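You operate a simulated robot arm through the tools that you are given. There is no shell and no other tool.

You are at the controls of a simulated robot arm. One attempt, no reset.

JOB
Close up the sieve hatch and get the machine running again.
Fine: shoot the bolt, park the green padlock, isolator on, reset, start; leave it running; hands clear of the machine.
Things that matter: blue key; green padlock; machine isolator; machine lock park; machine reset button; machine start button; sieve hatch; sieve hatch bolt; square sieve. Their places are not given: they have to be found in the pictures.

It is judged by the outcome, as a careful person would: the job done as asked, and still so three seconds after it is handed in. It fails if anything else is knocked over, pushed out of place, dropped, spilled or broken.

ROBOT AND FRAMES
A 6-joint arm with a two-finger gripper, fixed in place. Base frame: the origin is on the floor under the middle of its stand, x ahead of it, y to its left, z up. Lengths are in mm, angles in rad, forces in N, time in s.
It reaches about 1038 mm from its shoulder. Its first joint turns from -2.897 to 2.897 rad. Payload 1.71 kg.
Tool frame: the origin (TCP) lies between the finger pads and is the grasp point; the fingertips stand 20 mm ahead of it; z points along the fingers, y is the line along which they close. The gripper opens to 96 mm; its body begins 113 mm behind the TCP.
Orientation is told as [roll, pitch, yaw] about the base's x, y, z axes, in that order, counted from this pose: with the fingers straight down and closing along the base's y, the tool's x points along the base's -x, its y along +y and its z along -z.

CONTROLS
- The arm moves only by the tool drive_tool. Its argument "increments" is a list of rows, each a list of 3 entries, a list of its own where there are three numbers: the shift along the tool's x, y, z in cm, then the turn, a rotation vector about the tool's x, y, z in degrees, then the opening, from 0 (shut) to 1 (fully open). In form: [[[x, y, z], [ax, ay, az], claw], ...]. A call has 1 to 20 rows; each row is the pose to reach, as a shift and turn from the pose commanded when the call began, along the tool's axes at that moment. Each row takes 0.2 s and may step no farther than 50 mm and 0.15 rad from the row before; otherwise, or with a gripper value out of range, the whole call is refused. Where a pose cannot be reached the arm comes as near as it can. A force on the tool above 60 N (or 10 N above the force at the start of the call, whichever is more), or a blocked arm, ends the call early, and 0.2 s more pass. Each finger travels about 45 mm/s and halts on what it meets, pressing with about 22 N; the grip force reading is that of the motor and also rises with nothing between the fingers. The clock runs only during rows and for 0.2 s after the last one: add rows that repeat a pose to give the fingers time. The reply holds the time, the measured pose of the TCP, the force on the tool along the base axes, the opening and the grip force, in the units named above and with some noise, with the torque about the TCP (base axes, N m) and any sound that the robot's microphone picked up.
- Cameras (640 x 400 px; columns grow to the right, rows downward): "scene" is fixed at [51, 498, 1600.3]; the picture's right is [-0.44, -0.90, 0.00], its down [-0.43, 0.21, -0.88] and it looks along [0.79, -0.38, -0.48] (base axes); focal length 308 px, centre (320, 200). "wrist" rides on the gripper at [66, 14, -145] in the tool frame; the picture's right is [-0.21, 0.98, 0.00], its down [-0.88, -0.18, -0.45] and it looks along [-0.44, -0.09, 0.90] (tool axes); focal length 275 px, centre (320, 200).
- get_image(camera): a new picture of that camera. It takes no simulated time.
- move_column(by): moves the trunk up (or, below 0, down) by that many mm; the arm rides with it, the base frame stays. It gives what a move gives, with no picture.
- probe_pixels(camera, pixels): for up to 12 pixels [column, row] of the newest picture of that camera ("zoom" is the newest enlarged one), the place [x, y, z] in the base frame of the surface seen there, good to about 3 mm. It takes no simulated time.
- enlarge(camera, box): a new picture of the part [left, top, right, bottom] of that camera's present view, enlarged. It takes no simulated time.
- finish_job(): hands the job in; it is judged then, once.

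Leave the gripper open and the arm clear of the work at the hand-in unless told otherwise.

The tools are called after ">>>" by a JSON object that holds its "api" and its "payload". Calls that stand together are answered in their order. drive_tool: Moves the arm, as the interface text tells. Its arguments: {"type":"object","properties":{"increments":{"type":"array","items":{"type":"array"}}},"required":["increments"]} The other tools are called the same way: move_column (by) moves the trunk up or down; get_image (camera) takes a picture; probe_pixels (camera, pixels) gives the place of the surface under pixels of a picture; enlarge (camera, box) takes an enlarged picture of a part of a camera's view; finish_job () hands the job in.

At the start:

```text
t: 0.0
tool_pos: [423.9, 131.0, 1393.5]
ee_rot: [0.001, 0.002, 0.0]
wrist_force: [0.1, 0.5, -0.1]
torque: [-0.03, 0.01, -0.02]
grip_width: 96.0
grip_force: 0.0
trunk travel left (down, up): [-275.0, 115.0]
```

scene: 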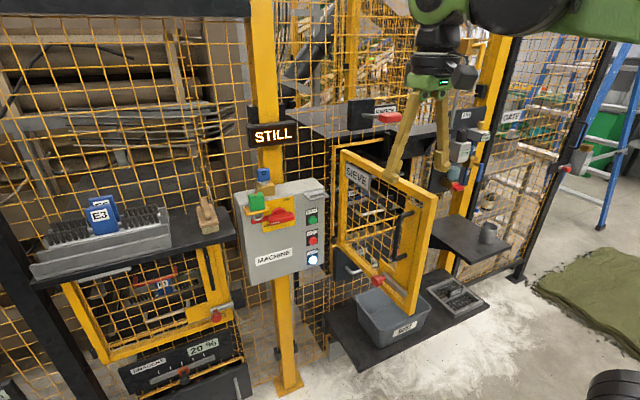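
wrist: 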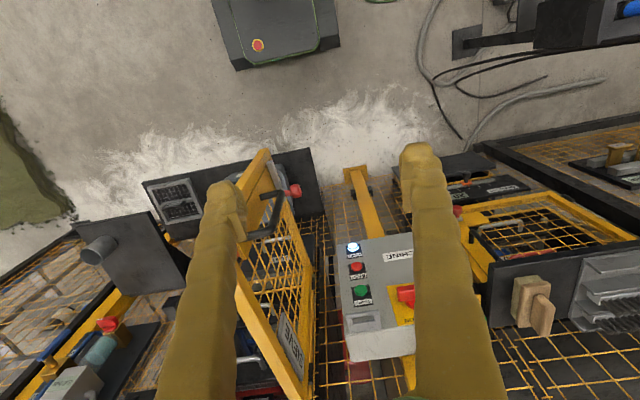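

I see a yellow-framed sieve hatch standing open at about (385,230) in the scene picture, and the grey machine panel at about (283,230). It carries a green padlock, a red isolator handle and the buttons. I'll enlarge these areas first.

>>> {"api": "enlarge", "payload": {"camera": "scene", "box": [225, 150, 345, 290]}}

>>> {"api": "enlarge", "payload": {"camera": "scene", "box": [320, 90, 500, 340]}}

>>> {"api": "enlarge", "payload": {"camera": "wrist", "box": [200, 140, 440, 400]}}

```text
2.86 times, centred on (285, 220) of scene
```

zoom: 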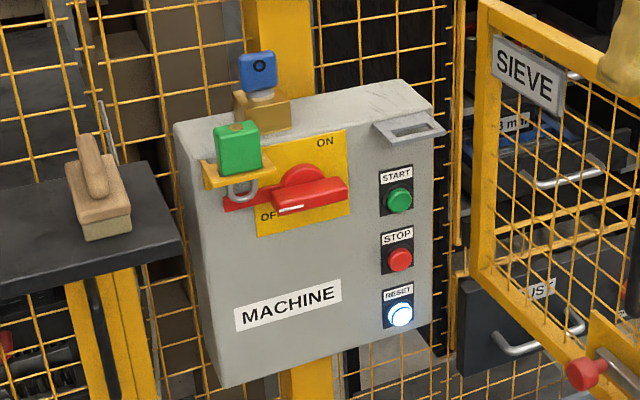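

```text
1.60 times, centred on (410, 215) of scene
```

zoom: 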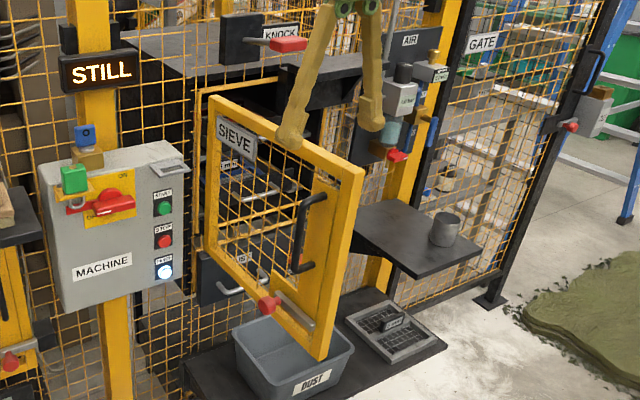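

```text
1.54 times, centred on (320, 270) of wrist
```

zoom: 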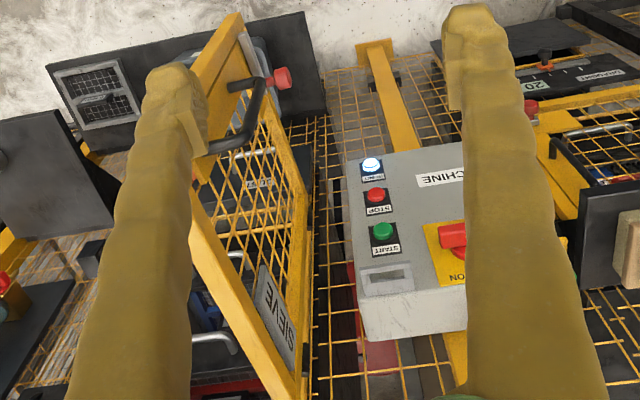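

The panel shows the green padlock on the isolator's hasp, a blue key in a brass part behind it, and a grey slotted tab at the top right. I'll look closer at each.

>>> {"api": "enlarge", "payload": {"camera": "scene", "box": [240, 160, 300, 230]}}

>>> {"api": "probe_pixels", "payload": {"camera": "zoom", "pixels": [[320, 200], [100, 100], [200, 100]]}}

>>> {"api": "enlarge", "payload": {"camera": "scene", "box": [290, 170, 335, 280]}}

>>> {"api": "enlarge", "payload": {"camera": "scene", "box": [330, 140, 440, 320]}}

>>> {"api": "enlarge", "payload": {"camera": "scene", "box": [420, 260, 500, 330]}}

```text
5.71 times, centred on (270, 195) of scene
```

zoom: 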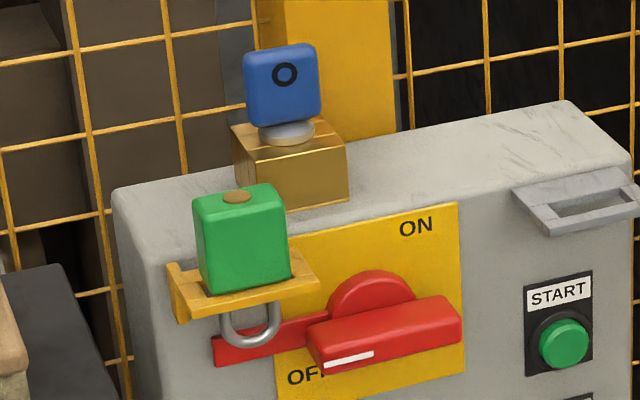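

```text
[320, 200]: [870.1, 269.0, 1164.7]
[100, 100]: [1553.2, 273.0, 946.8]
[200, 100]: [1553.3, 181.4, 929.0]
```

```text
3.64 times, centred on (312, 225) of scene
```

zoom: 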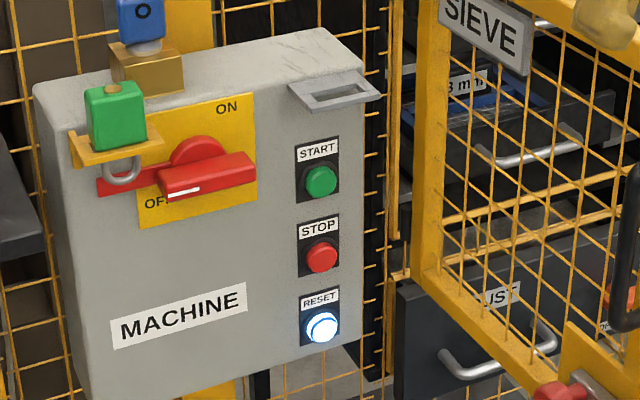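

```text
2.22 times, centred on (385, 230) of scene
```

zoom: 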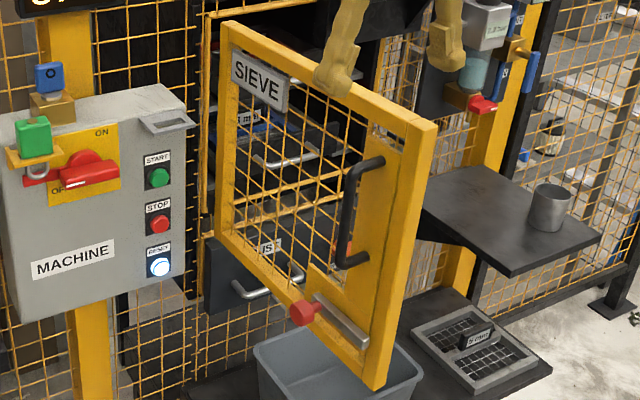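

```text
5.71 times, centred on (460, 295) of scene
```

zoom: 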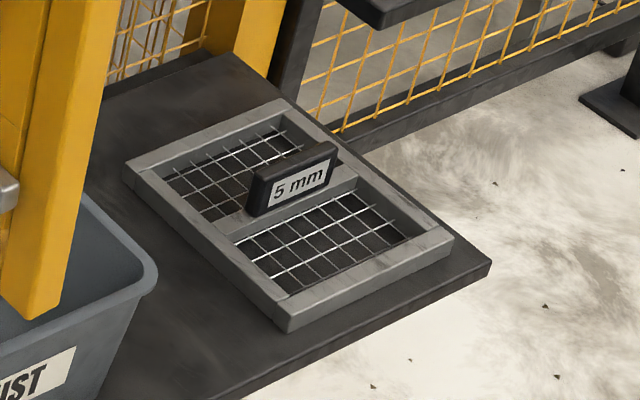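

The 5 mm sieve lies on the lower shelf, and a 3 mm sieve seems to be fitted behind the hatch. Next I'll look at the AIR/GATE area and other details, then probe positions.

>>> {"api": "enlarge", "payload": {"camera": "scene", "box": [430, 90, 530, 210]}}

>>> {"api": "enlarge", "payload": {"camera": "scene", "box": [345, 90, 425, 150]}}

>>> {"api": "enlarge", "payload": {"camera": "scene", "box": [330, 170, 400, 290]}}

>>> {"api": "enlarge", "payload": {"camera": "scene", "box": [20, 180, 260, 400]}}

>>> {"api": "probe_pixels", "payload": {"camera": "scene", "pixels": [[256, 200], [265, 175], [265, 187], [247, 240], [275, 258], [312, 217], [312, 239], [313, 259], [313, 197], [285, 215], [250, 208], [290, 188]]}}

>>> {"api": "probe_pixels", "payload": {"camera": "scene", "pixels": [[345, 155], [430, 190], [415, 310], [340, 240], [377, 282], [388, 288], [398, 235], [410, 215], [355, 175], [372, 268], [460, 295], [330, 150]]}}

```text
3.33 times, centred on (480, 150) of scene
```

zoom: 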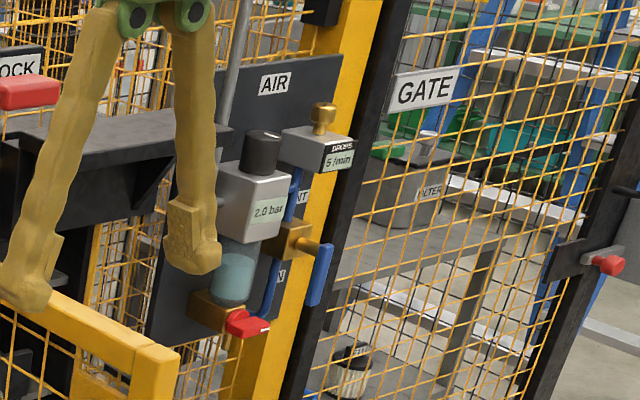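

```text
6.67 times, centred on (385, 120) of scene
```

zoom: 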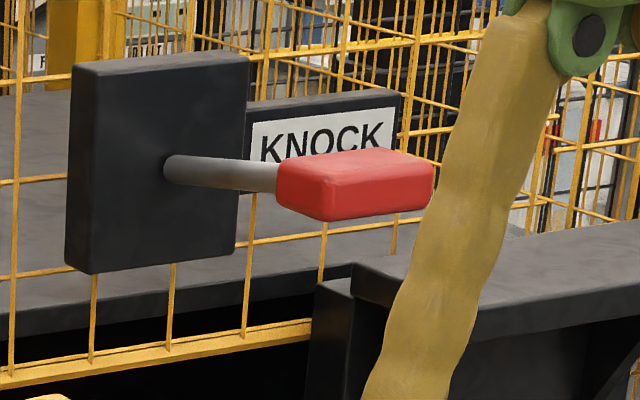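

```text
3.33 times, centred on (365, 230) of scene
```

zoom: 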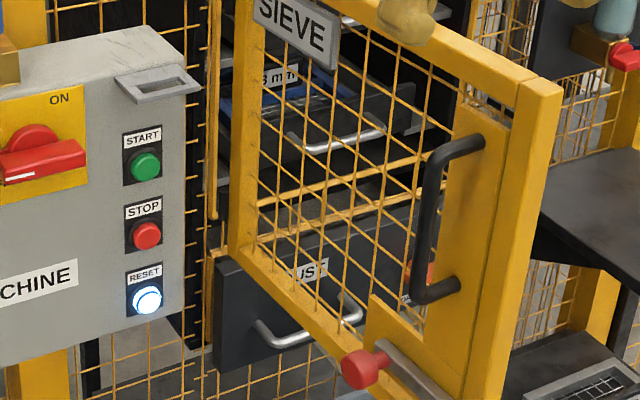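

```text
1.82 times, centred on (140, 290) of scene
```

zoom: 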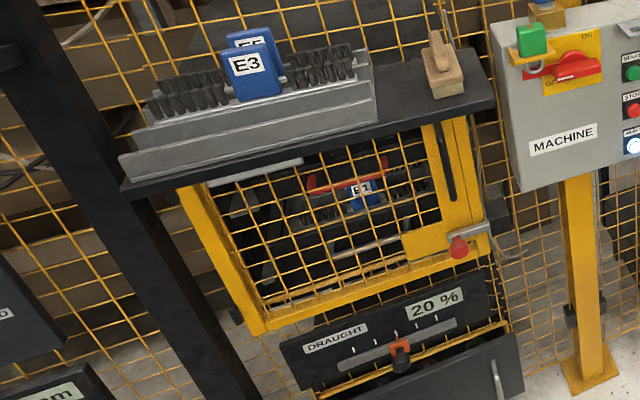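

```text
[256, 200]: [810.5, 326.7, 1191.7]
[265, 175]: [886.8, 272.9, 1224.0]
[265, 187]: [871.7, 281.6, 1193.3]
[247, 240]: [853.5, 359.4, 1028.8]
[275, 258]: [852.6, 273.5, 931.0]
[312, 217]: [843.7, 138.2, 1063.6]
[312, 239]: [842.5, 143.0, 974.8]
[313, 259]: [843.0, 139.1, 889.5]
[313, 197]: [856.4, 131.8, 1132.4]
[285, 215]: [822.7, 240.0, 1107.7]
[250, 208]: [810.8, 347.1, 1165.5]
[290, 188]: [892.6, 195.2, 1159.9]
```

```text
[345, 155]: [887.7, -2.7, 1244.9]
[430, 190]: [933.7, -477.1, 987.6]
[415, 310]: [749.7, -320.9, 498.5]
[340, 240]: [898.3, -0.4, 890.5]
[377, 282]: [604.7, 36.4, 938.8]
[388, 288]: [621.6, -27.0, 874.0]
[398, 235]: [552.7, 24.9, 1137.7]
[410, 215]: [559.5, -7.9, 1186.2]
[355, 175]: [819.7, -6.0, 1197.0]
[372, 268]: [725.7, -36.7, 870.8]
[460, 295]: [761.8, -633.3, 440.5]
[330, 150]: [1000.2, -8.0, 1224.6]
```

The hatch is hinged on its left side near (890, 0). It stands about 90° open toward the robot, and its red bolt knob is drawn back at (377,282). I'll probe its frame, handle, bolt and the inside more carefully with an enlarged view.

>>> {"api": "enlarge", "payload": {"camera": "scene", "box": [360, 180, 450, 320]}}

>>> {"api": "probe_pixels", "payload": {"camera": "zoom", "pixels": [[320, 150], [345, 150], [300, 100], [340, 330], [360, 380], [250, 300], [280, 330], [310, 340], [220, 280], [230, 180], [270, 60], [220, 240]]}}

```text
2.86 times, centred on (405, 250) of scene
```

zoom: 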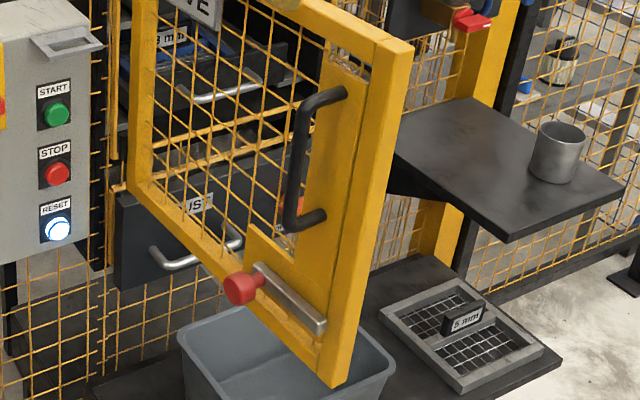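

```text
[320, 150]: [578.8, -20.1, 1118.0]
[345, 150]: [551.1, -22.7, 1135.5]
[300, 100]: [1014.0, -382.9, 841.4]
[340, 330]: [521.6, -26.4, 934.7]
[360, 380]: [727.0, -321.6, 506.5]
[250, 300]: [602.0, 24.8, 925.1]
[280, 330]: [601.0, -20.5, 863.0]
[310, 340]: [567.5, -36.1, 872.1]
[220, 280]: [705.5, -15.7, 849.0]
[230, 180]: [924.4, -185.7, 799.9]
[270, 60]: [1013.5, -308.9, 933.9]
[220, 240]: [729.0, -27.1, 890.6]
```

I need finer points on the hatch frame, handle, bolt bar and hinge side. I'll use higher zooms for those.

>>> {"api": "enlarge", "payload": {"camera": "scene", "box": [365, 255, 425, 320]}}

>>> {"api": "probe_pixels", "payload": {"camera": "zoom", "pixels": [[130, 130], [190, 145], [110, 160], [250, 130], [330, 190], [380, 230], [400, 180], [430, 320], [480, 160], [200, 220], [290, 240], [230, 180]]}}

>>> {"api": "enlarge", "payload": {"camera": "scene", "box": [385, 170, 445, 250]}}

>>> {"api": "probe_pixels", "payload": {"camera": "zoom", "pixels": [[220, 100], [150, 140], [150, 200], [140, 300], [200, 330], [300, 180], [380, 60], [420, 120], [380, 250], [230, 260], [330, 40], [180, 330]]}}

>>> {"api": "enlarge", "payload": {"camera": "scene", "box": [325, 130, 385, 260]}}

>>> {"api": "probe_pixels", "payload": {"camera": "zoom", "pixels": [[250, 80], [250, 200], [250, 300], [270, 60], [330, 70], [205, 100], [205, 250], [215, 330], [215, 45], [350, 180], [300, 370], [290, 100]]}}

```text
6.15 times, centred on (395, 288) of scene
```

zoom: 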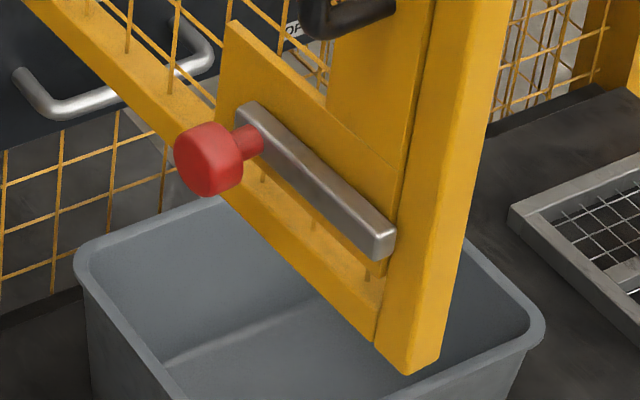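

```text
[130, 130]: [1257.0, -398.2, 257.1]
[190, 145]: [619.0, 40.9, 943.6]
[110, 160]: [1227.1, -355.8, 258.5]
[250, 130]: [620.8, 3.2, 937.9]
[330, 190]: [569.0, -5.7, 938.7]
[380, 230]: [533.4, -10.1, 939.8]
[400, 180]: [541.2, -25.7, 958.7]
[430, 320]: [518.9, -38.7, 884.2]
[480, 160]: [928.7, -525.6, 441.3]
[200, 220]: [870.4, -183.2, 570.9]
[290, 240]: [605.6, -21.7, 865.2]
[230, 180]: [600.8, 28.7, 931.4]
```

```text
5.00 times, centred on (415, 210) of scene
```

zoom: 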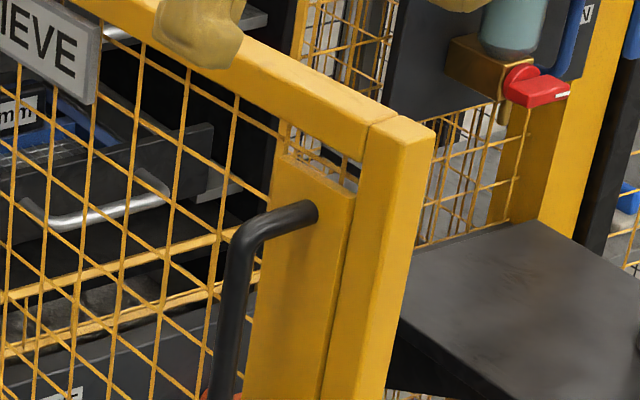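

```text
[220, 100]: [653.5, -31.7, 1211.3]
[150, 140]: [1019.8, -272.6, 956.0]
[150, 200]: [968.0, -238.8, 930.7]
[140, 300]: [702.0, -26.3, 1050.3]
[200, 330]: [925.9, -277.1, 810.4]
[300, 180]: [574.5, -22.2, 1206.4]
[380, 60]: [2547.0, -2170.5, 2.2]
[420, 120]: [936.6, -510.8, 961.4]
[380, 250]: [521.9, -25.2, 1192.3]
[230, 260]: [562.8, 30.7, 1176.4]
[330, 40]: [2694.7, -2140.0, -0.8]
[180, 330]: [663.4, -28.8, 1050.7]
```

```text
3.08 times, centred on (355, 195) of scene
```

zoom: 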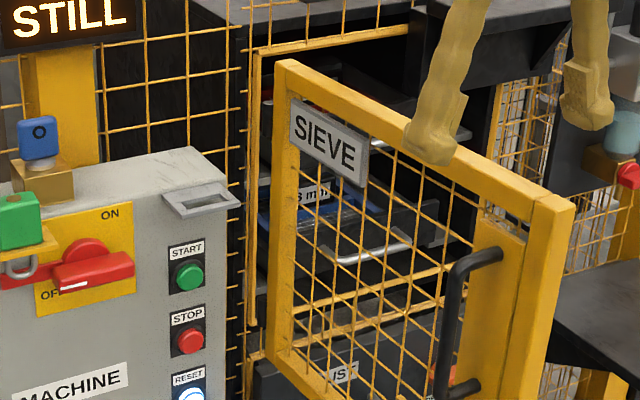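

```text
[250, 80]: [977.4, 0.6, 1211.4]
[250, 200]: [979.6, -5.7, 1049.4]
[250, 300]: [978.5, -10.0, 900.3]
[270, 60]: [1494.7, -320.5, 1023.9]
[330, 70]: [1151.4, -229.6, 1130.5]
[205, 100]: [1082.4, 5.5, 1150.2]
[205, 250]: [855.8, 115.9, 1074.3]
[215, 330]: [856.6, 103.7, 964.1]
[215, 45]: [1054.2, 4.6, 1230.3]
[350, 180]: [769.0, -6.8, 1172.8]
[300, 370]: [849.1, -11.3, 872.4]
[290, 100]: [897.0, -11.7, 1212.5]
```

The hatch spans roughly x 520–905 at y≈-20, and the machine front frame is at x≈978. Now I'll check whether anything inside, such as the sieve drawer or its handle, would stop the hatch closing.

>>> {"api": "enlarge", "payload": {"camera": "scene", "box": [335, 150, 415, 220]}}

>>> {"api": "probe_pixels", "payload": {"camera": "zoom", "pixels": [[188, 185], [250, 270], [330, 280], [380, 250], [210, 270], [300, 200], [420, 220], [470, 240], [150, 60], [90, 30], [350, 330], [60, 60]]}}

>>> {"api": "enlarge", "payload": {"camera": "scene", "box": [325, 220, 405, 300]}}

>>> {"api": "probe_pixels", "payload": {"camera": "zoom", "pixels": [[60, 100], [80, 200], [130, 245], [200, 250], [330, 170], [340, 210], [250, 100], [400, 100], [440, 170], [20, 120], [30, 300], [420, 40]]}}

```text
5.71 times, centred on (375, 185) of scene
```

zoom: 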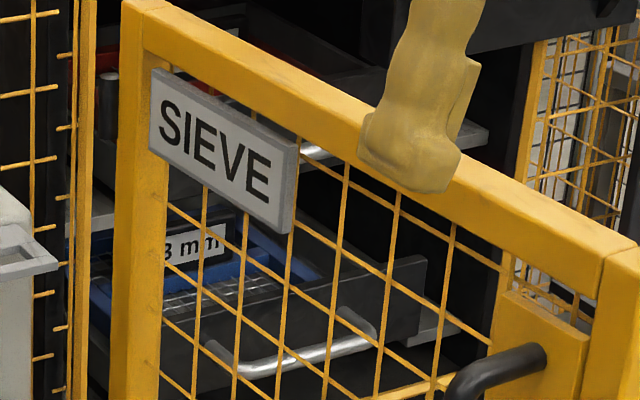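

```text
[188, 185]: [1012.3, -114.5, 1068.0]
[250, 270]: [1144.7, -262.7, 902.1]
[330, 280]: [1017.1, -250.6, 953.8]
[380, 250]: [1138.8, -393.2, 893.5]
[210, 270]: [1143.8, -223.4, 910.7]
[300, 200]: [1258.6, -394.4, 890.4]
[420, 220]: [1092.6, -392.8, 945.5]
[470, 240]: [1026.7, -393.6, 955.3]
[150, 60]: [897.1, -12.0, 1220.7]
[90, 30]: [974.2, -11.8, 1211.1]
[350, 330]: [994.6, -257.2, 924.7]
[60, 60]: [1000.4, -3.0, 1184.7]
```

```text
5.00 times, centred on (365, 260) of scene
```

zoom: 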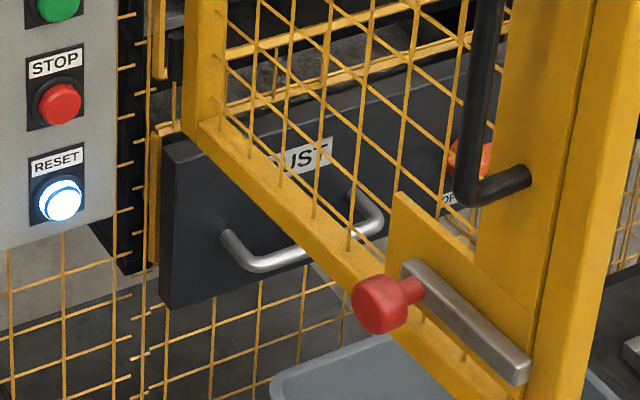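

```text
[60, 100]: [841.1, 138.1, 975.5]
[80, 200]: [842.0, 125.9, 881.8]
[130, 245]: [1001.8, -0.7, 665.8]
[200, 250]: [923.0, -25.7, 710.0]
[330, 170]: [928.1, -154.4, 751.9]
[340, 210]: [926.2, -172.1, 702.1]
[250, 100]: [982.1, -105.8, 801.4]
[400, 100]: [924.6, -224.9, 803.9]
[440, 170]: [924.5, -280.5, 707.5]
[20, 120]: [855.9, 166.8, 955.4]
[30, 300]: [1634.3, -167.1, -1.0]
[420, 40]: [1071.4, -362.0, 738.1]
```

The 3 mm sieve sits inside at x≈1012 and behind, and the dust drawer front is at x≈925 below the hatch. Next I'll bring the arm to the right side with the fingers pitched partly forward, so the wrist camera can see the opening and the keep for the bolt.

>>> {"api": "drive_tool", "payload": {"increments": [[[-1.25, -4.1, 0.6], [0, -7.5, 0], 1], [[-2.5, -8.2, 1.2], [0, -15, 0], 1], [[-3.75, -12.3, 1.8], [0, -22.5, 0], 1], [[-5, -16.4, 2.4], [0, -30, 0], 1], [[-6.25, -20.5, 3.0], [0, -37.5, 0], 1], [[-7.5, -24.6, 3.6], [0, -45, 0], 1], [[-8.75, -28.7, 4.2], [0, -52.5, 0], 1], [[-10, -33, 5], [0, -60, 0], 1]]}}

>>> {"api": "get_image", "payload": {"camera": "wrist"}}

>>> {"api": "get_image", "payload": {"camera": "scene"}}

```text
t: 1.8
tool_pos: [516.1, -200.2, 1346.2]
ee_rot: [0.0, -1.053, 0.0]
wrist_force: [-0.4, 1.0, 1.7]
torque: [-0.05, 0.05, -0.02]
grip_width: 96.2
grip_force: 0.0
trunk travel left (down, up): [-275.0, 115.0]
```

```text
taken
```

wrist: 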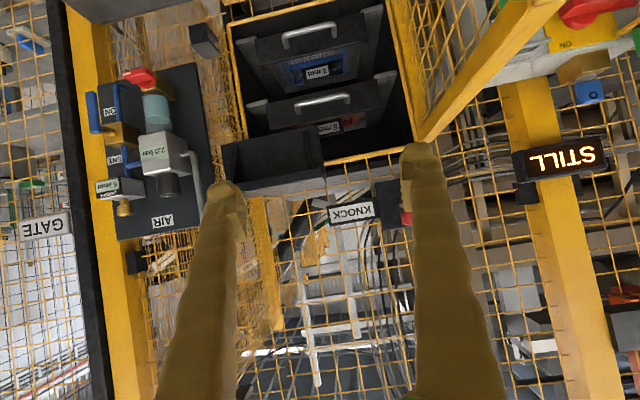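

```text
taken
```

scene: 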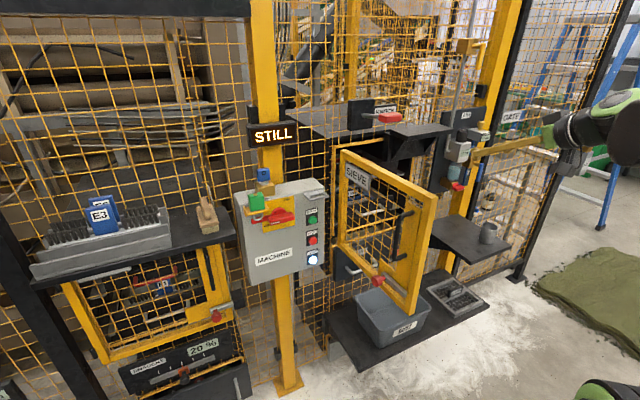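

Now the opening is visible, upside-down in the wrist view: two sieve trays sit inside and the hatch is on the right. I'll lower the hand about 200 mm for a view of the keep on the right post.

>>> {"api": "drive_tool", "payload": {"increments": [[[4.3, 0, 2.5], [0, 0, 0], 1], [[8.6, 0, 5], [0, 0, 0], 1], [[13, 0, 7.5], [0, 0, 0], 1], [[17.3, 0, 10], [0, 0, 0], 1]]}}

>>> {"api": "get_image", "payload": {"camera": "wrist"}}

```text
refused: row 3 steps farther than a row can; nothing moved
```

```text
taken
```

wrist: 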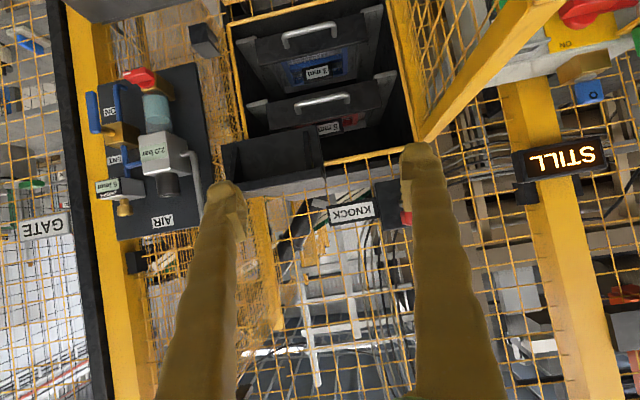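

The third row was just over the 50 mm limit, so nothing moved. I'll repeat the move with smaller steps.

>>> {"api": "drive_tool", "payload": {"increments": [[[3.5, 0, 2], [0, 0, 0], 1], [[7, 0, 4], [0, 0, 0], 1], [[10.5, 0, 6], [0, 0, 0], 1], [[14, 0, 8], [0, 0, 0], 1], [[17.3, 0, 10], [0, 0, 0], 1]]}}

>>> {"api": "get_image", "payload": {"camera": "wrist"}}

```text
t: 3.0
tool_pos: [500.6, -196.6, 1150.5]
ee_rot: [-0.001, -1.063, 0.001]
wrist_force: [-0.4, 0.1, -1.0]
torque: [0.02, -0.04, -0.04]
grip_width: 95.8
grip_force: 0.1
trunk travel left (down, up): [-275.0, 115.0]
```

```text
taken
```

wrist: 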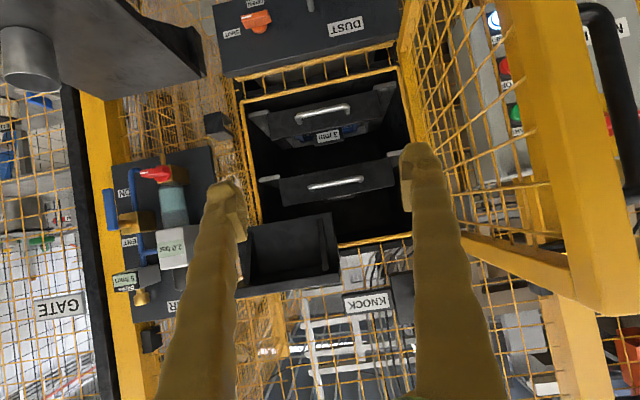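

The measured pose lags the command a bit. I'll hold for a few rows to see whether it settles, and probe the keep area around the right side of the opening.

>>> {"api": "drive_tool", "payload": {"increments": [[[0, 0, 0], [0, 0, 0], 1], [[0, 0, 0], [0, 0, 0], 1]]}}

>>> {"api": "enlarge", "payload": {"camera": "wrist", "box": [190, 60, 450, 300]}}

>>> {"api": "probe_pixels", "payload": {"camera": "zoom", "pixels": [[135, 120], [150, 150], [160, 190], [340, 80], [350, 205], [350, 130], [440, 180], [560, 120], [520, 40], [130, 20], [330, 320], [200, 230]]}}

```text
t: 3.6
tool_pos: [503.8, -197.1, 1150.4]
ee_rot: [0.0, -1.061, -0.001]
wrist_force: [0.0, 0.6, -0.8]
torque: [-0.03, -0.02, -0.04]
grip_width: 96.5
grip_force: 0.1
trunk travel left (down, up): [-275.0, 115.0]
```

```text
1.67 times, centred on (320, 180) of wrist
```

zoom: 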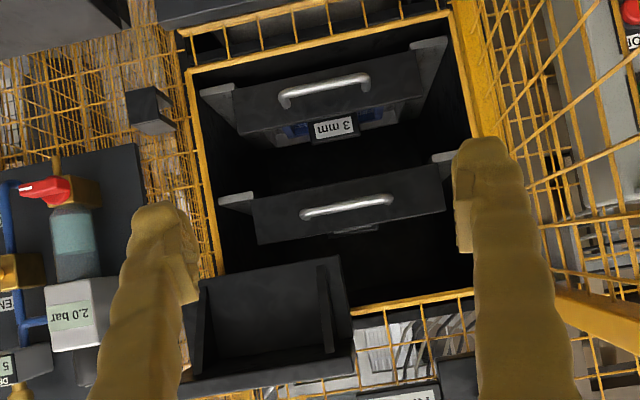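

```text
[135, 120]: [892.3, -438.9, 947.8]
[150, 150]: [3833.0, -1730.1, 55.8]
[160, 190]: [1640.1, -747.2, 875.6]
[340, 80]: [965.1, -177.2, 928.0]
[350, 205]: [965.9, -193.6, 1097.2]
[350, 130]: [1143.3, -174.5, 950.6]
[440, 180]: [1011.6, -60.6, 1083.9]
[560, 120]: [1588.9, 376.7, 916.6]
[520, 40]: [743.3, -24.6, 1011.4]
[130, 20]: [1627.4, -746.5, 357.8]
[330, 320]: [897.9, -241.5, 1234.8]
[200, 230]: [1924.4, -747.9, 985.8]
```

The black keep block sits near (892, -439, 948), to the right of the opening. Both trays' handles are at x≈965. I'll check the hatch's top free corner, the bin above the opening, and the tray labels in the now clear scene view.

>>> {"api": "enlarge", "payload": {"camera": "scene", "box": [335, 140, 445, 220]}}

>>> {"api": "probe_pixels", "payload": {"camera": "zoom", "pixels": [[45, 60], [300, 160], [500, 270], [560, 310], [480, 300], [330, 40], [300, 90], [420, 130], [420, 330], [410, 380], [480, 380], [150, 100]]}}

>>> {"api": "enlarge", "payload": {"camera": "scene", "box": [345, 90, 465, 190]}}

>>> {"api": "probe_pixels", "payload": {"camera": "zoom", "pixels": [[200, 230], [270, 260], [400, 260], [410, 230], [270, 220], [350, 240], [450, 200], [200, 150], [150, 130], [330, 200], [260, 300], [480, 160]]}}

```text
5.00 times, centred on (390, 180) of scene
```

zoom: 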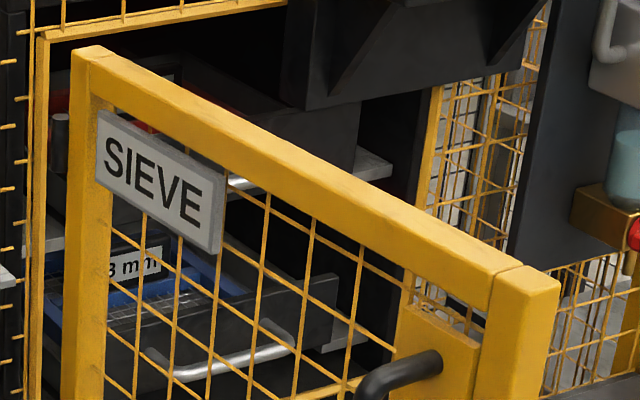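

```text
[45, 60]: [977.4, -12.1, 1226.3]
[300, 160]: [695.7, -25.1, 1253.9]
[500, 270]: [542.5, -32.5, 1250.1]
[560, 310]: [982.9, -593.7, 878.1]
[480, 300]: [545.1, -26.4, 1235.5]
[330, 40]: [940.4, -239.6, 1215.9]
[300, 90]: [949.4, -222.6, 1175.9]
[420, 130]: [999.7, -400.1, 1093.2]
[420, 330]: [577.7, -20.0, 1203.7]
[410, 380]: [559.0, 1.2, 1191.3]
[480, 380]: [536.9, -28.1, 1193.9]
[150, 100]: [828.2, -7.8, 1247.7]
```

```text
4.00 times, centred on (405, 140) of scene
```

zoom: 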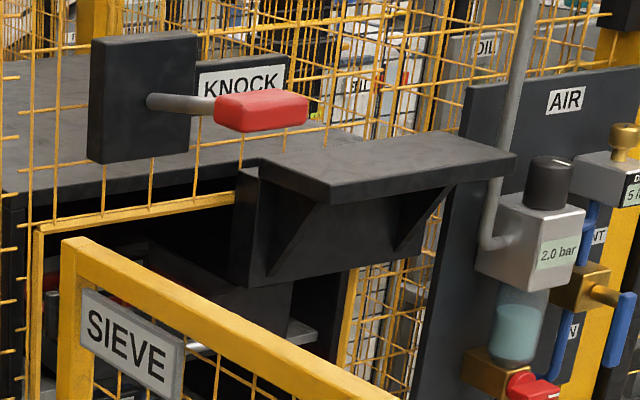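

```text
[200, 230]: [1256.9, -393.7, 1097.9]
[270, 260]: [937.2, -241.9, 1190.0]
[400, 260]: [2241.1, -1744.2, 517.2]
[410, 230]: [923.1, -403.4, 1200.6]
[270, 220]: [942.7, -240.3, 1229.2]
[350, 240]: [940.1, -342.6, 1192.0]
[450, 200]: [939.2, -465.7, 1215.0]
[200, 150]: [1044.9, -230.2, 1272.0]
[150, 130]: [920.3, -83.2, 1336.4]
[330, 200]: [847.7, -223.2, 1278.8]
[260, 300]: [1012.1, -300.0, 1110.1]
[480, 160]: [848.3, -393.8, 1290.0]
```

A black bracket shelf sits above the opening, with its top at z≈1290, its underside near 1275 and its gussets lower. I must check that the hatch (top at z≈1254) clears it, so I'll probe it closely from the wrist view.

>>> {"api": "enlarge", "payload": {"camera": "wrist", "box": [220, 180, 420, 310]}}

>>> {"api": "probe_pixels", "payload": {"camera": "zoom", "pixels": [[100, 230], [110, 290], [200, 200], [200, 260], [330, 200], [350, 250], [365, 130], [355, 110], [375, 290], [200, 330], [350, 330], [240, 140]]}}

>>> {"api": "enlarge", "payload": {"camera": "wrist", "box": [180, 90, 280, 190]}}

>>> {"api": "probe_pixels", "payload": {"camera": "zoom", "pixels": [[180, 110], [160, 170], [230, 150], [260, 180], [200, 190], [420, 150], [380, 250], [330, 200]]}}

```text
3.08 times, centred on (320, 245) of wrist
```

zoom: 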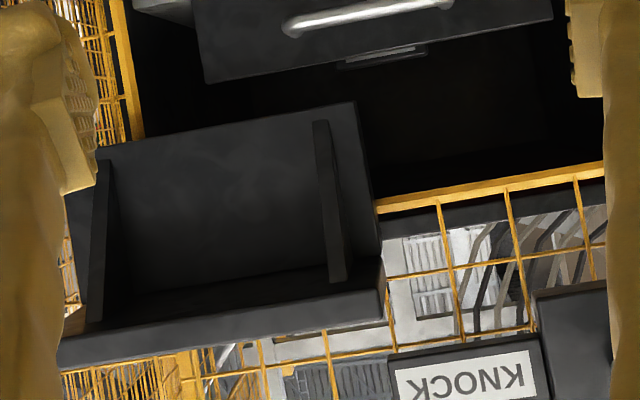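

```text
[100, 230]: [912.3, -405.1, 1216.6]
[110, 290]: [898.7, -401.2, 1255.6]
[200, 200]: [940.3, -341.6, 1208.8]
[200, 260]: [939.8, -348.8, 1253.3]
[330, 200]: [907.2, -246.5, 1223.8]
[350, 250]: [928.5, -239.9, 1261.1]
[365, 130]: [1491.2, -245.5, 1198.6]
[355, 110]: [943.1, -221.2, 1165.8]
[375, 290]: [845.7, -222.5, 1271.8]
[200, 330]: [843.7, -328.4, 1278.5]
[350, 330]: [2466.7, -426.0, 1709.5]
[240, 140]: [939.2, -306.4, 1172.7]
```

```text
4.00 times, centred on (230, 140) of wrist
```

zoom: 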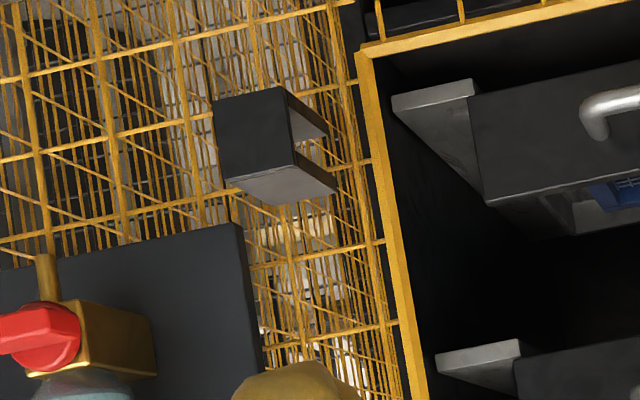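

```text
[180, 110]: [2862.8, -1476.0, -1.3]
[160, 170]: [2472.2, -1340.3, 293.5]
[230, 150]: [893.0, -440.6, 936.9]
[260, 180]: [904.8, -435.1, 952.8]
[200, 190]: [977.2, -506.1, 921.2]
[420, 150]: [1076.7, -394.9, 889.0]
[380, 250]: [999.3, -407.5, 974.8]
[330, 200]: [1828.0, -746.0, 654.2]
```

By my numbers the shelf's gussets reach x≈900 at the hatch's height, so I need the hinge geometry precisely. The left hatch is closed and bolted under a similar shelf, so I'll measure it as a reference.

>>> {"api": "enlarge", "payload": {"camera": "scene", "box": [180, 230, 250, 360]}}

>>> {"api": "probe_pixels", "payload": {"camera": "zoom", "pixels": [[270, 60], [270, 150], [280, 250], [310, 250], [345, 230], [375, 225], [350, 150], [335, 60], [300, 320], [330, 350], [360, 215], [390, 60]]}}

>>> {"api": "enlarge", "payload": {"camera": "scene", "box": [335, 150, 365, 290]}}

>>> {"api": "probe_pixels", "payload": {"camera": "zoom", "pixels": [[300, 40], [312, 60], [300, 200], [312, 200], [320, 200], [300, 250], [310, 260], [318, 262], [295, 100], [290, 60], [296, 30], [305, 130]]}}

```text
3.08 times, centred on (215, 295) of scene
```

zoom: 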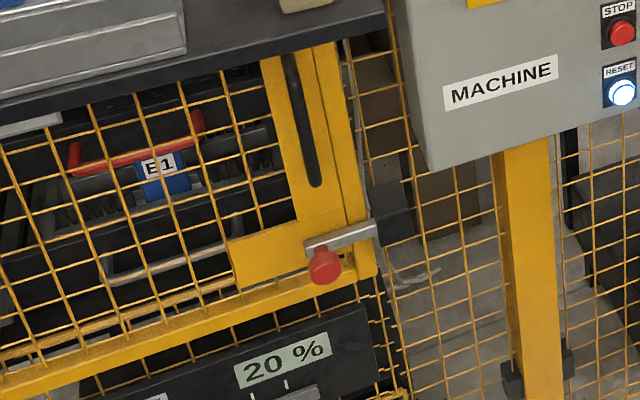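

```text
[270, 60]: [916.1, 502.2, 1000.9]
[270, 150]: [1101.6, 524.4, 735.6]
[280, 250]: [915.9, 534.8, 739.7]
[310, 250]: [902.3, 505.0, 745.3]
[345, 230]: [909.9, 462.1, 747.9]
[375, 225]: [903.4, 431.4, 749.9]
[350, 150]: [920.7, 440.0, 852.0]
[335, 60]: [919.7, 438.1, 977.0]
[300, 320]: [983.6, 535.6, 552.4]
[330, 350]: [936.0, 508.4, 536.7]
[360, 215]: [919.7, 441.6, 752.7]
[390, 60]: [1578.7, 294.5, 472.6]
```

```text
2.86 times, centred on (350, 220) of scene
```

zoom: 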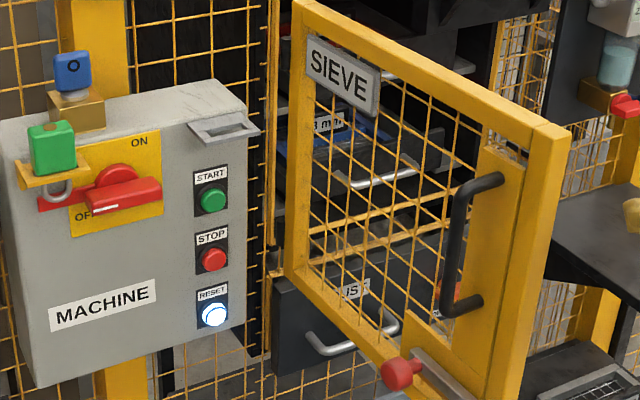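

```text
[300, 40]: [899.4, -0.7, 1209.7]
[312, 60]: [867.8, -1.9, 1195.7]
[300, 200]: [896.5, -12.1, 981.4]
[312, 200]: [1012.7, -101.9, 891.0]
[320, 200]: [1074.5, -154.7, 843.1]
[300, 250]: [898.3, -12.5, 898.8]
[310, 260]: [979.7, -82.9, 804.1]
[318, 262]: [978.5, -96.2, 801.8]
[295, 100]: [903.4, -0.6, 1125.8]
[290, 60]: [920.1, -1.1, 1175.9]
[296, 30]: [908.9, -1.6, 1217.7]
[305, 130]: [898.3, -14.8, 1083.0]
```

The left hatch, when closed, has its face at x≈918 and its bar at x≈905, so the sieve hatch should end up similar. I'll probe the opening's frame top and the bracket again to settle whether it interferes.

>>> {"api": "enlarge", "payload": {"camera": "scene", "box": [335, 110, 465, 190]}}

>>> {"api": "probe_pixels", "payload": {"camera": "zoom", "pixels": [[20, 150], [100, 130], [180, 110], [225, 95], [240, 150], [330, 170], [390, 160], [450, 120], [230, 200], [200, 200], [300, 110], [440, 60]]}}

>>> {"api": "enlarge", "payload": {"camera": "wrist", "box": [380, 0, 640, 330]}}

>>> {"api": "probe_pixels", "payload": {"camera": "zoom", "pixels": [[230, 60], [330, 150], [360, 300], [310, 310], [280, 290], [180, 285], [220, 300], [420, 320], [350, 50], [320, 80], [470, 120], [250, 310]]}}

```text
4.92 times, centred on (400, 150) of scene
```

zoom: 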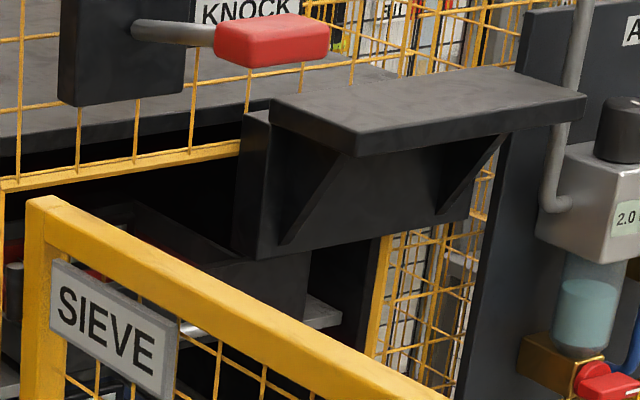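

```text
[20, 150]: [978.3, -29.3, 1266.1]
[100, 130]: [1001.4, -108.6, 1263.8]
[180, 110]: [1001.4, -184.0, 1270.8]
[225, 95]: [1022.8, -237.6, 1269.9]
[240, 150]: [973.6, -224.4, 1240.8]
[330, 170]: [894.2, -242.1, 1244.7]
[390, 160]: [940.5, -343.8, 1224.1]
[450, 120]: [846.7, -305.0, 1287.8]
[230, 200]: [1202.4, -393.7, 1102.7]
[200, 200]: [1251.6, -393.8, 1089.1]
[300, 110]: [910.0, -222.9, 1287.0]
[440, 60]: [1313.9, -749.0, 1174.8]
```

```text
1.21 times, centred on (510, 165) of wrist
```

zoom: 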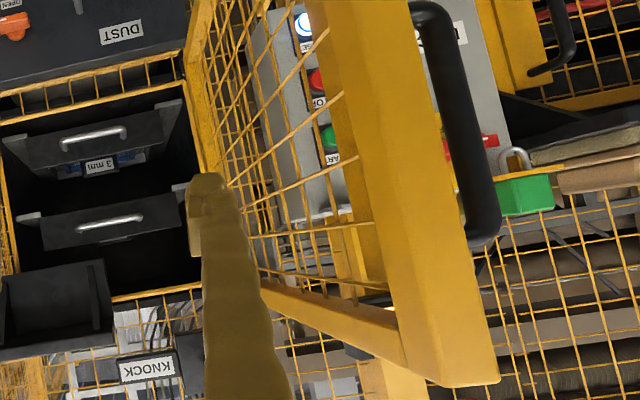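

```text
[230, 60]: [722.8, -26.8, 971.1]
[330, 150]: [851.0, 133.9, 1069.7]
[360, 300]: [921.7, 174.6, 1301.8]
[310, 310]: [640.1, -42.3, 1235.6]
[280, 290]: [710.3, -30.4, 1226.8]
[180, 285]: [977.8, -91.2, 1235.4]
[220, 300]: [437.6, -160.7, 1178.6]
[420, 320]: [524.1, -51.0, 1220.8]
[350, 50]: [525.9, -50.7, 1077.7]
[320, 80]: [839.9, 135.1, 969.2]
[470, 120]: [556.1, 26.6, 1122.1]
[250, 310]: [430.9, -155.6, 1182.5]
```

The shelf's mounting block (front x≈940, z 1166–1290) seems to overlap the hatch's closing region. Before closing I'll go up again to see what the two trays hold, then bring the hand over the top to the hatch's front side.

>>> {"api": "drive_tool", "payload": {"increments": [[[-3.5, 0, -1.94], [0, 0, 0], 1], [[-7, 0, -3.88], [0, 0, 0], 1], [[-10.5, 0, -5.82], [0, 0, 0], 1], [[-14, 0, -7.76], [0, 0, 0], 1], [[-17.5, 0, -9.7], [0, 0, 0], 1]]}}

>>> {"api": "enlarge", "payload": {"camera": "wrist", "box": [210, 0, 450, 200]}}

>>> {"api": "probe_pixels", "payload": {"camera": "zoom", "pixels": [[275, 80], [300, 270], [290, 190], [310, 340], [90, 100], [55, 370], [190, 380], [300, 380], [300, 300], [250, 250], [380, 330], [560, 50]]}}

```text
t: 4.8
tool_pos: [508.1, -201.4, 1354.4]
ee_rot: [-0.003, -1.061, 0.0]
wrist_force: [0.5, 0.7, 0.4]
torque: [0.02, 0.02, -0.01]
grip_width: 95.8
grip_force: 0.0
trunk travel left (down, up): [-275.0, 115.0]
```

```text
2.00 times, centred on (330, 100) of wrist
```

zoom: 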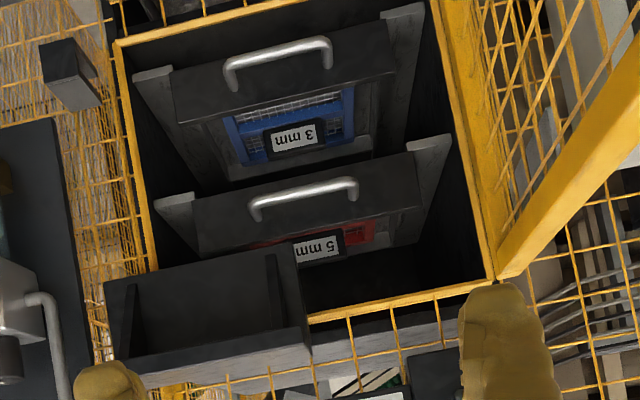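

```text
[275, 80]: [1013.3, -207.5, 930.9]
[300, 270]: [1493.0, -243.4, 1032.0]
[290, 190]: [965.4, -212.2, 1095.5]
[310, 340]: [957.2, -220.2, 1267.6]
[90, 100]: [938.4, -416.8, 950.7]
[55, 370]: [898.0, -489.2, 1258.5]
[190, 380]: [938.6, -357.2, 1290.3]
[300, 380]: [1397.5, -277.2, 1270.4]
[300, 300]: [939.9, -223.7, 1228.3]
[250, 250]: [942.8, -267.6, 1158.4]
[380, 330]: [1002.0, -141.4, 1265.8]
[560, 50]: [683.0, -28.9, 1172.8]
```

Both trays hold their sieves, blue 3 mm in the lower and red 5 mm in the upper, and nothing sticks out past the frame. Next I'll rise a little, level the fingers to horizontal and close the gripper.

>>> {"api": "drive_tool", "payload": {"increments": [[[-1.3, 0, -0.7], [0, -7.3, 0], 0], [[-2.6, 0, -1.4], [0, -14.6, 0], 0], [[-3.9, 0, -2.1], [0, -21.9, 0], 0], [[-5.2, 0, -2.9], [0, -29.2, 0], 0], [[-5.2, 0, -2.9], [0, -29.2, 0], 0], [[-5.2, 0, -2.9], [0, -29.2, 0], 0]]}}

```text
t: 6.2
tool_pos: [506.9, -199.1, 1411.3]
ee_rot: [-2.584, -1.57, 2.583]
wrist_force: [0.3, -0.7, -0.3]
torque: [0.0, 0.0, -0.01]
grip_width: 0.1
grip_force: 22.3
trunk travel left (down, up): [-275.0, 115.0]
```

The fingers are horizontal, pointing +x, and the gripper is shut. I'll pass over the hatch (top 1250, hand at 1411) to y≈+120 while yawing 45° to the right.

>>> {"api": "drive_tool", "payload": {"increments": [[[0, 4, 0.4], [5.7, 0, 0], 0], [[0, 8, 0.8], [11.4, 0, 0], 0], [[0, 12, 1.2], [17.1, 0, 0], 0], [[0, 16, 1.6], [22.8, 0, 0], 0], [[0, 20, 2], [28.5, 0, 0], 0], [[0, 24, 2.4], [34.2, 0, 0], 0], [[0, 28, 2.8], [39.9, 0, 0], 0], [[0, 32, 3.2], [45, 0, 0], 0]]}}

>>> {"api": "get_image", "payload": {"camera": "scene"}}

```text
t: 8.0
tool_pos: [536.3, 117.2, 1412.0]
ee_rot: [2.002, -1.567, -2.798]
wrist_force: [-4.5, 6.7, -0.3]
torque: [0.04, 0.01, -0.17]
grip_width: 0.1
grip_force: 22.0
trunk travel left (down, up): [-275.0, 115.0]
```

```text
taken
```

scene: 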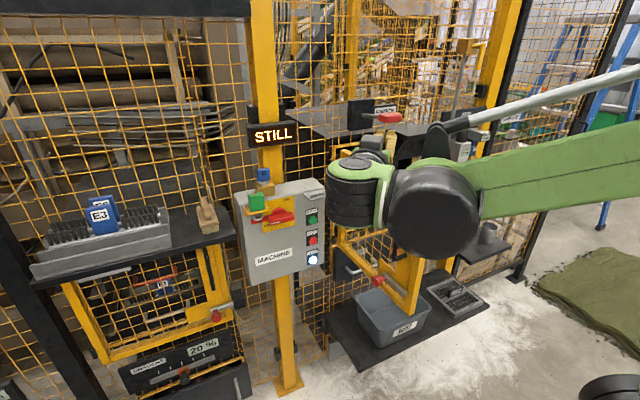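

The hand is on the hatch's front side. I'll lower the trunk by 250 mm, which brings the hand straight down to about z≈1160 at y≈117, clear of the handle at y≈30.

>>> {"api": "move_column", "payload": {"by": -250}}

>>> {"api": "get_image", "payload": {"camera": "scene"}}

>>> {"api": "get_image", "payload": {"camera": "wrist"}}

```text
t: 10.6
tool_pos: [541.0, 123.7, 1161.0]
ee_rot: [0.018, -1.573, -0.804]
wrist_force: [-0.8, 1.2, -0.2]
torque: [-0.04, -0.03, 0.01]
grip_width: 0.0
grip_force: 22.0
trunk travel left (down, up): [-25.0, 365.0]
```

```text
taken
```

scene: 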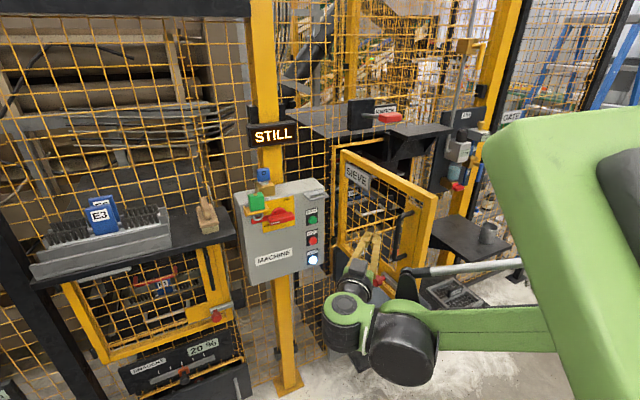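

```text
taken
```

wrist: 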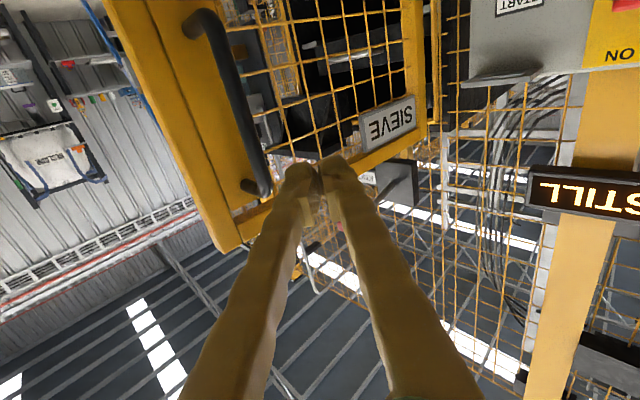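

Tool now at (541,124,1161), yawed 46° right. I'll descend 150 mm to z≈1010 and look at the hatch plate between the handle's lower end and the bolt.

>>> {"api": "drive_tool", "payload": {"increments": [[[5, 0, 0], [0, 0, 0], 0], [[10, 0, 0], [0, 0, 0], 0], [[15, 0, 0], [0, 0, 0], 0], [[15, 0, 0], [0, 0, 0], 0]]}}

>>> {"api": "get_image", "payload": {"camera": "wrist"}}

>>> {"api": "probe_pixels", "payload": {"camera": "wrist", "pixels": [[260, 60], [230, 120], [215, 60], [180, 40], [300, 170], [255, 160], [280, 20], [320, 30], [240, 200], [200, 150]]}}

```text
t: 11.6
tool_pos: [543.1, 122.0, 1011.8]
ee_rot: [-0.024, -1.57, -0.762]
wrist_force: [0.7, 0.4, -0.5]
torque: [0.0, 0.01, 0.0]
grip_width: 0.1
grip_force: 21.8
trunk travel left (down, up): [-25.0, 365.0]
```

```text
taken
```

wrist: 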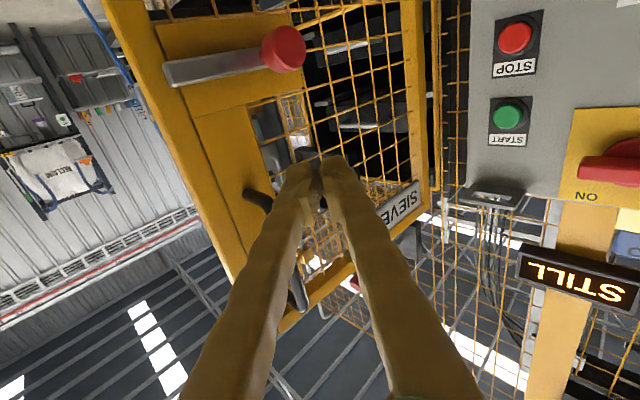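

```text
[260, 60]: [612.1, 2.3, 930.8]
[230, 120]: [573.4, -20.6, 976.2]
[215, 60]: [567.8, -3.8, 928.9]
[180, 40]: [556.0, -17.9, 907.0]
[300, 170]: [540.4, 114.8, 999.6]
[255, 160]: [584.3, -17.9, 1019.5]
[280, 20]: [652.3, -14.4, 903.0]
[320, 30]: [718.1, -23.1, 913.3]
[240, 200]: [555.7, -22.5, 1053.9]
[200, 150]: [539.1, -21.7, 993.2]
```

The plate face is at y≈-20, the handle's lower mount at z≈1050, and the bolt at z≈930, so z≈1010 is a clear spot to push. I'll approach until the fingertips almost touch the plate at about (566,-15).

>>> {"api": "drive_tool", "payload": {"increments": [[[0, -2.0, 2.3], [0, 0, 0], 0], [[0, -4.0, 4.6], [0, 0, 0], 0], [[0, -6.0, 7.0], [0, 0, 0], 0], [[0, -7.2, 8.4], [0, 0, 0], 0], [[0, -7.2, 8.4], [0, 0, 0], 0]]}}

>>> {"api": "get_image", "payload": {"camera": "wrist"}}

```text
t: 12.8
tool_pos: [550.5, 12.8, 1007.8]
ee_rot: [-0.19, -1.57, -0.597]
wrist_force: [0.2, -0.7, 0.2]
torque: [0.0, -0.02, 0.02]
grip_width: 0.1
grip_force: 21.8
trunk travel left (down, up): [-25.0, 365.0]
```

```text
taken
```

wrist: 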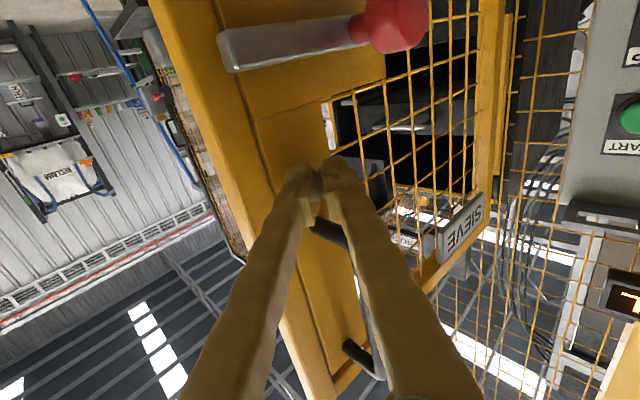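

The fingertips are about 20 mm short of the plate at (565,-1,1008). Now I'll push along the first part of the hatch's arc, slowly, to about 25° of closing.

>>> {"api": "drive_tool", "payload": {"increments": [[[0, -1.0, 1.1], [0, 0, 0], 0], [[0, -2.0, 2.2], [0, 0, 0], 0], [[0, -3.0, 3.4], [0, 0, 0], 0], [[0, -3.9, 4.6], [0, 0, 0], 0], [[0, -4.8, 5.9], [0, 0, 0], 0], [[0, -5.6, 7.2], [0, 0, 0], 0], [[0, -6.4, 8.6], [0, 0, 0], 0], [[0, -7.1, 9.95], [0, 0, 0], 0], [[0, -7.7, 11.4], [0, 0, 0], 0], [[0, -8.3, 12.8], [0, 0, 0], 0]]}}

>>> {"api": "get_image", "payload": {"camera": "wrist"}}

>>> {"api": "get_image", "payload": {"camera": "scene"}}

```text
t: 15.0
tool_pos: [580.6, -134.4, 1011.0]
ee_rot: [-0.471, -1.57, -0.313]
wrist_force: [0.6, -0.1, -0.1]
torque: [0.0, -0.01, -0.03]
grip_width: 0.1
grip_force: 22.1
trunk travel left (down, up): [-25.0, 365.0]
```

```text
taken
```

wrist: 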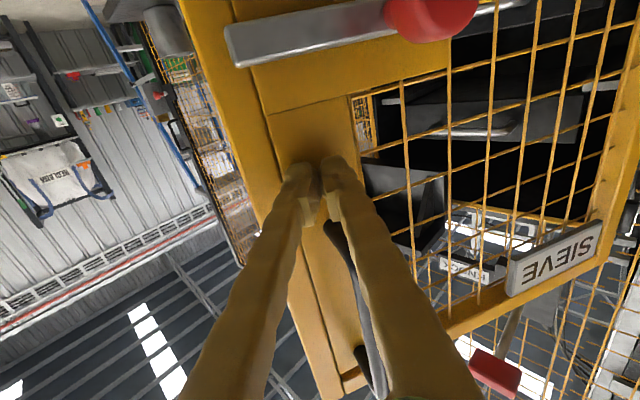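

```text
taken
```

scene: 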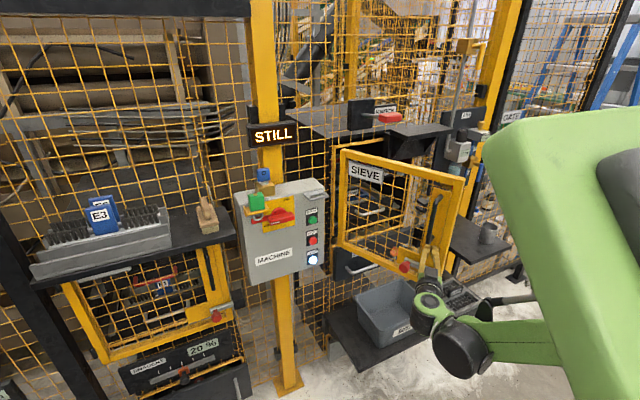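

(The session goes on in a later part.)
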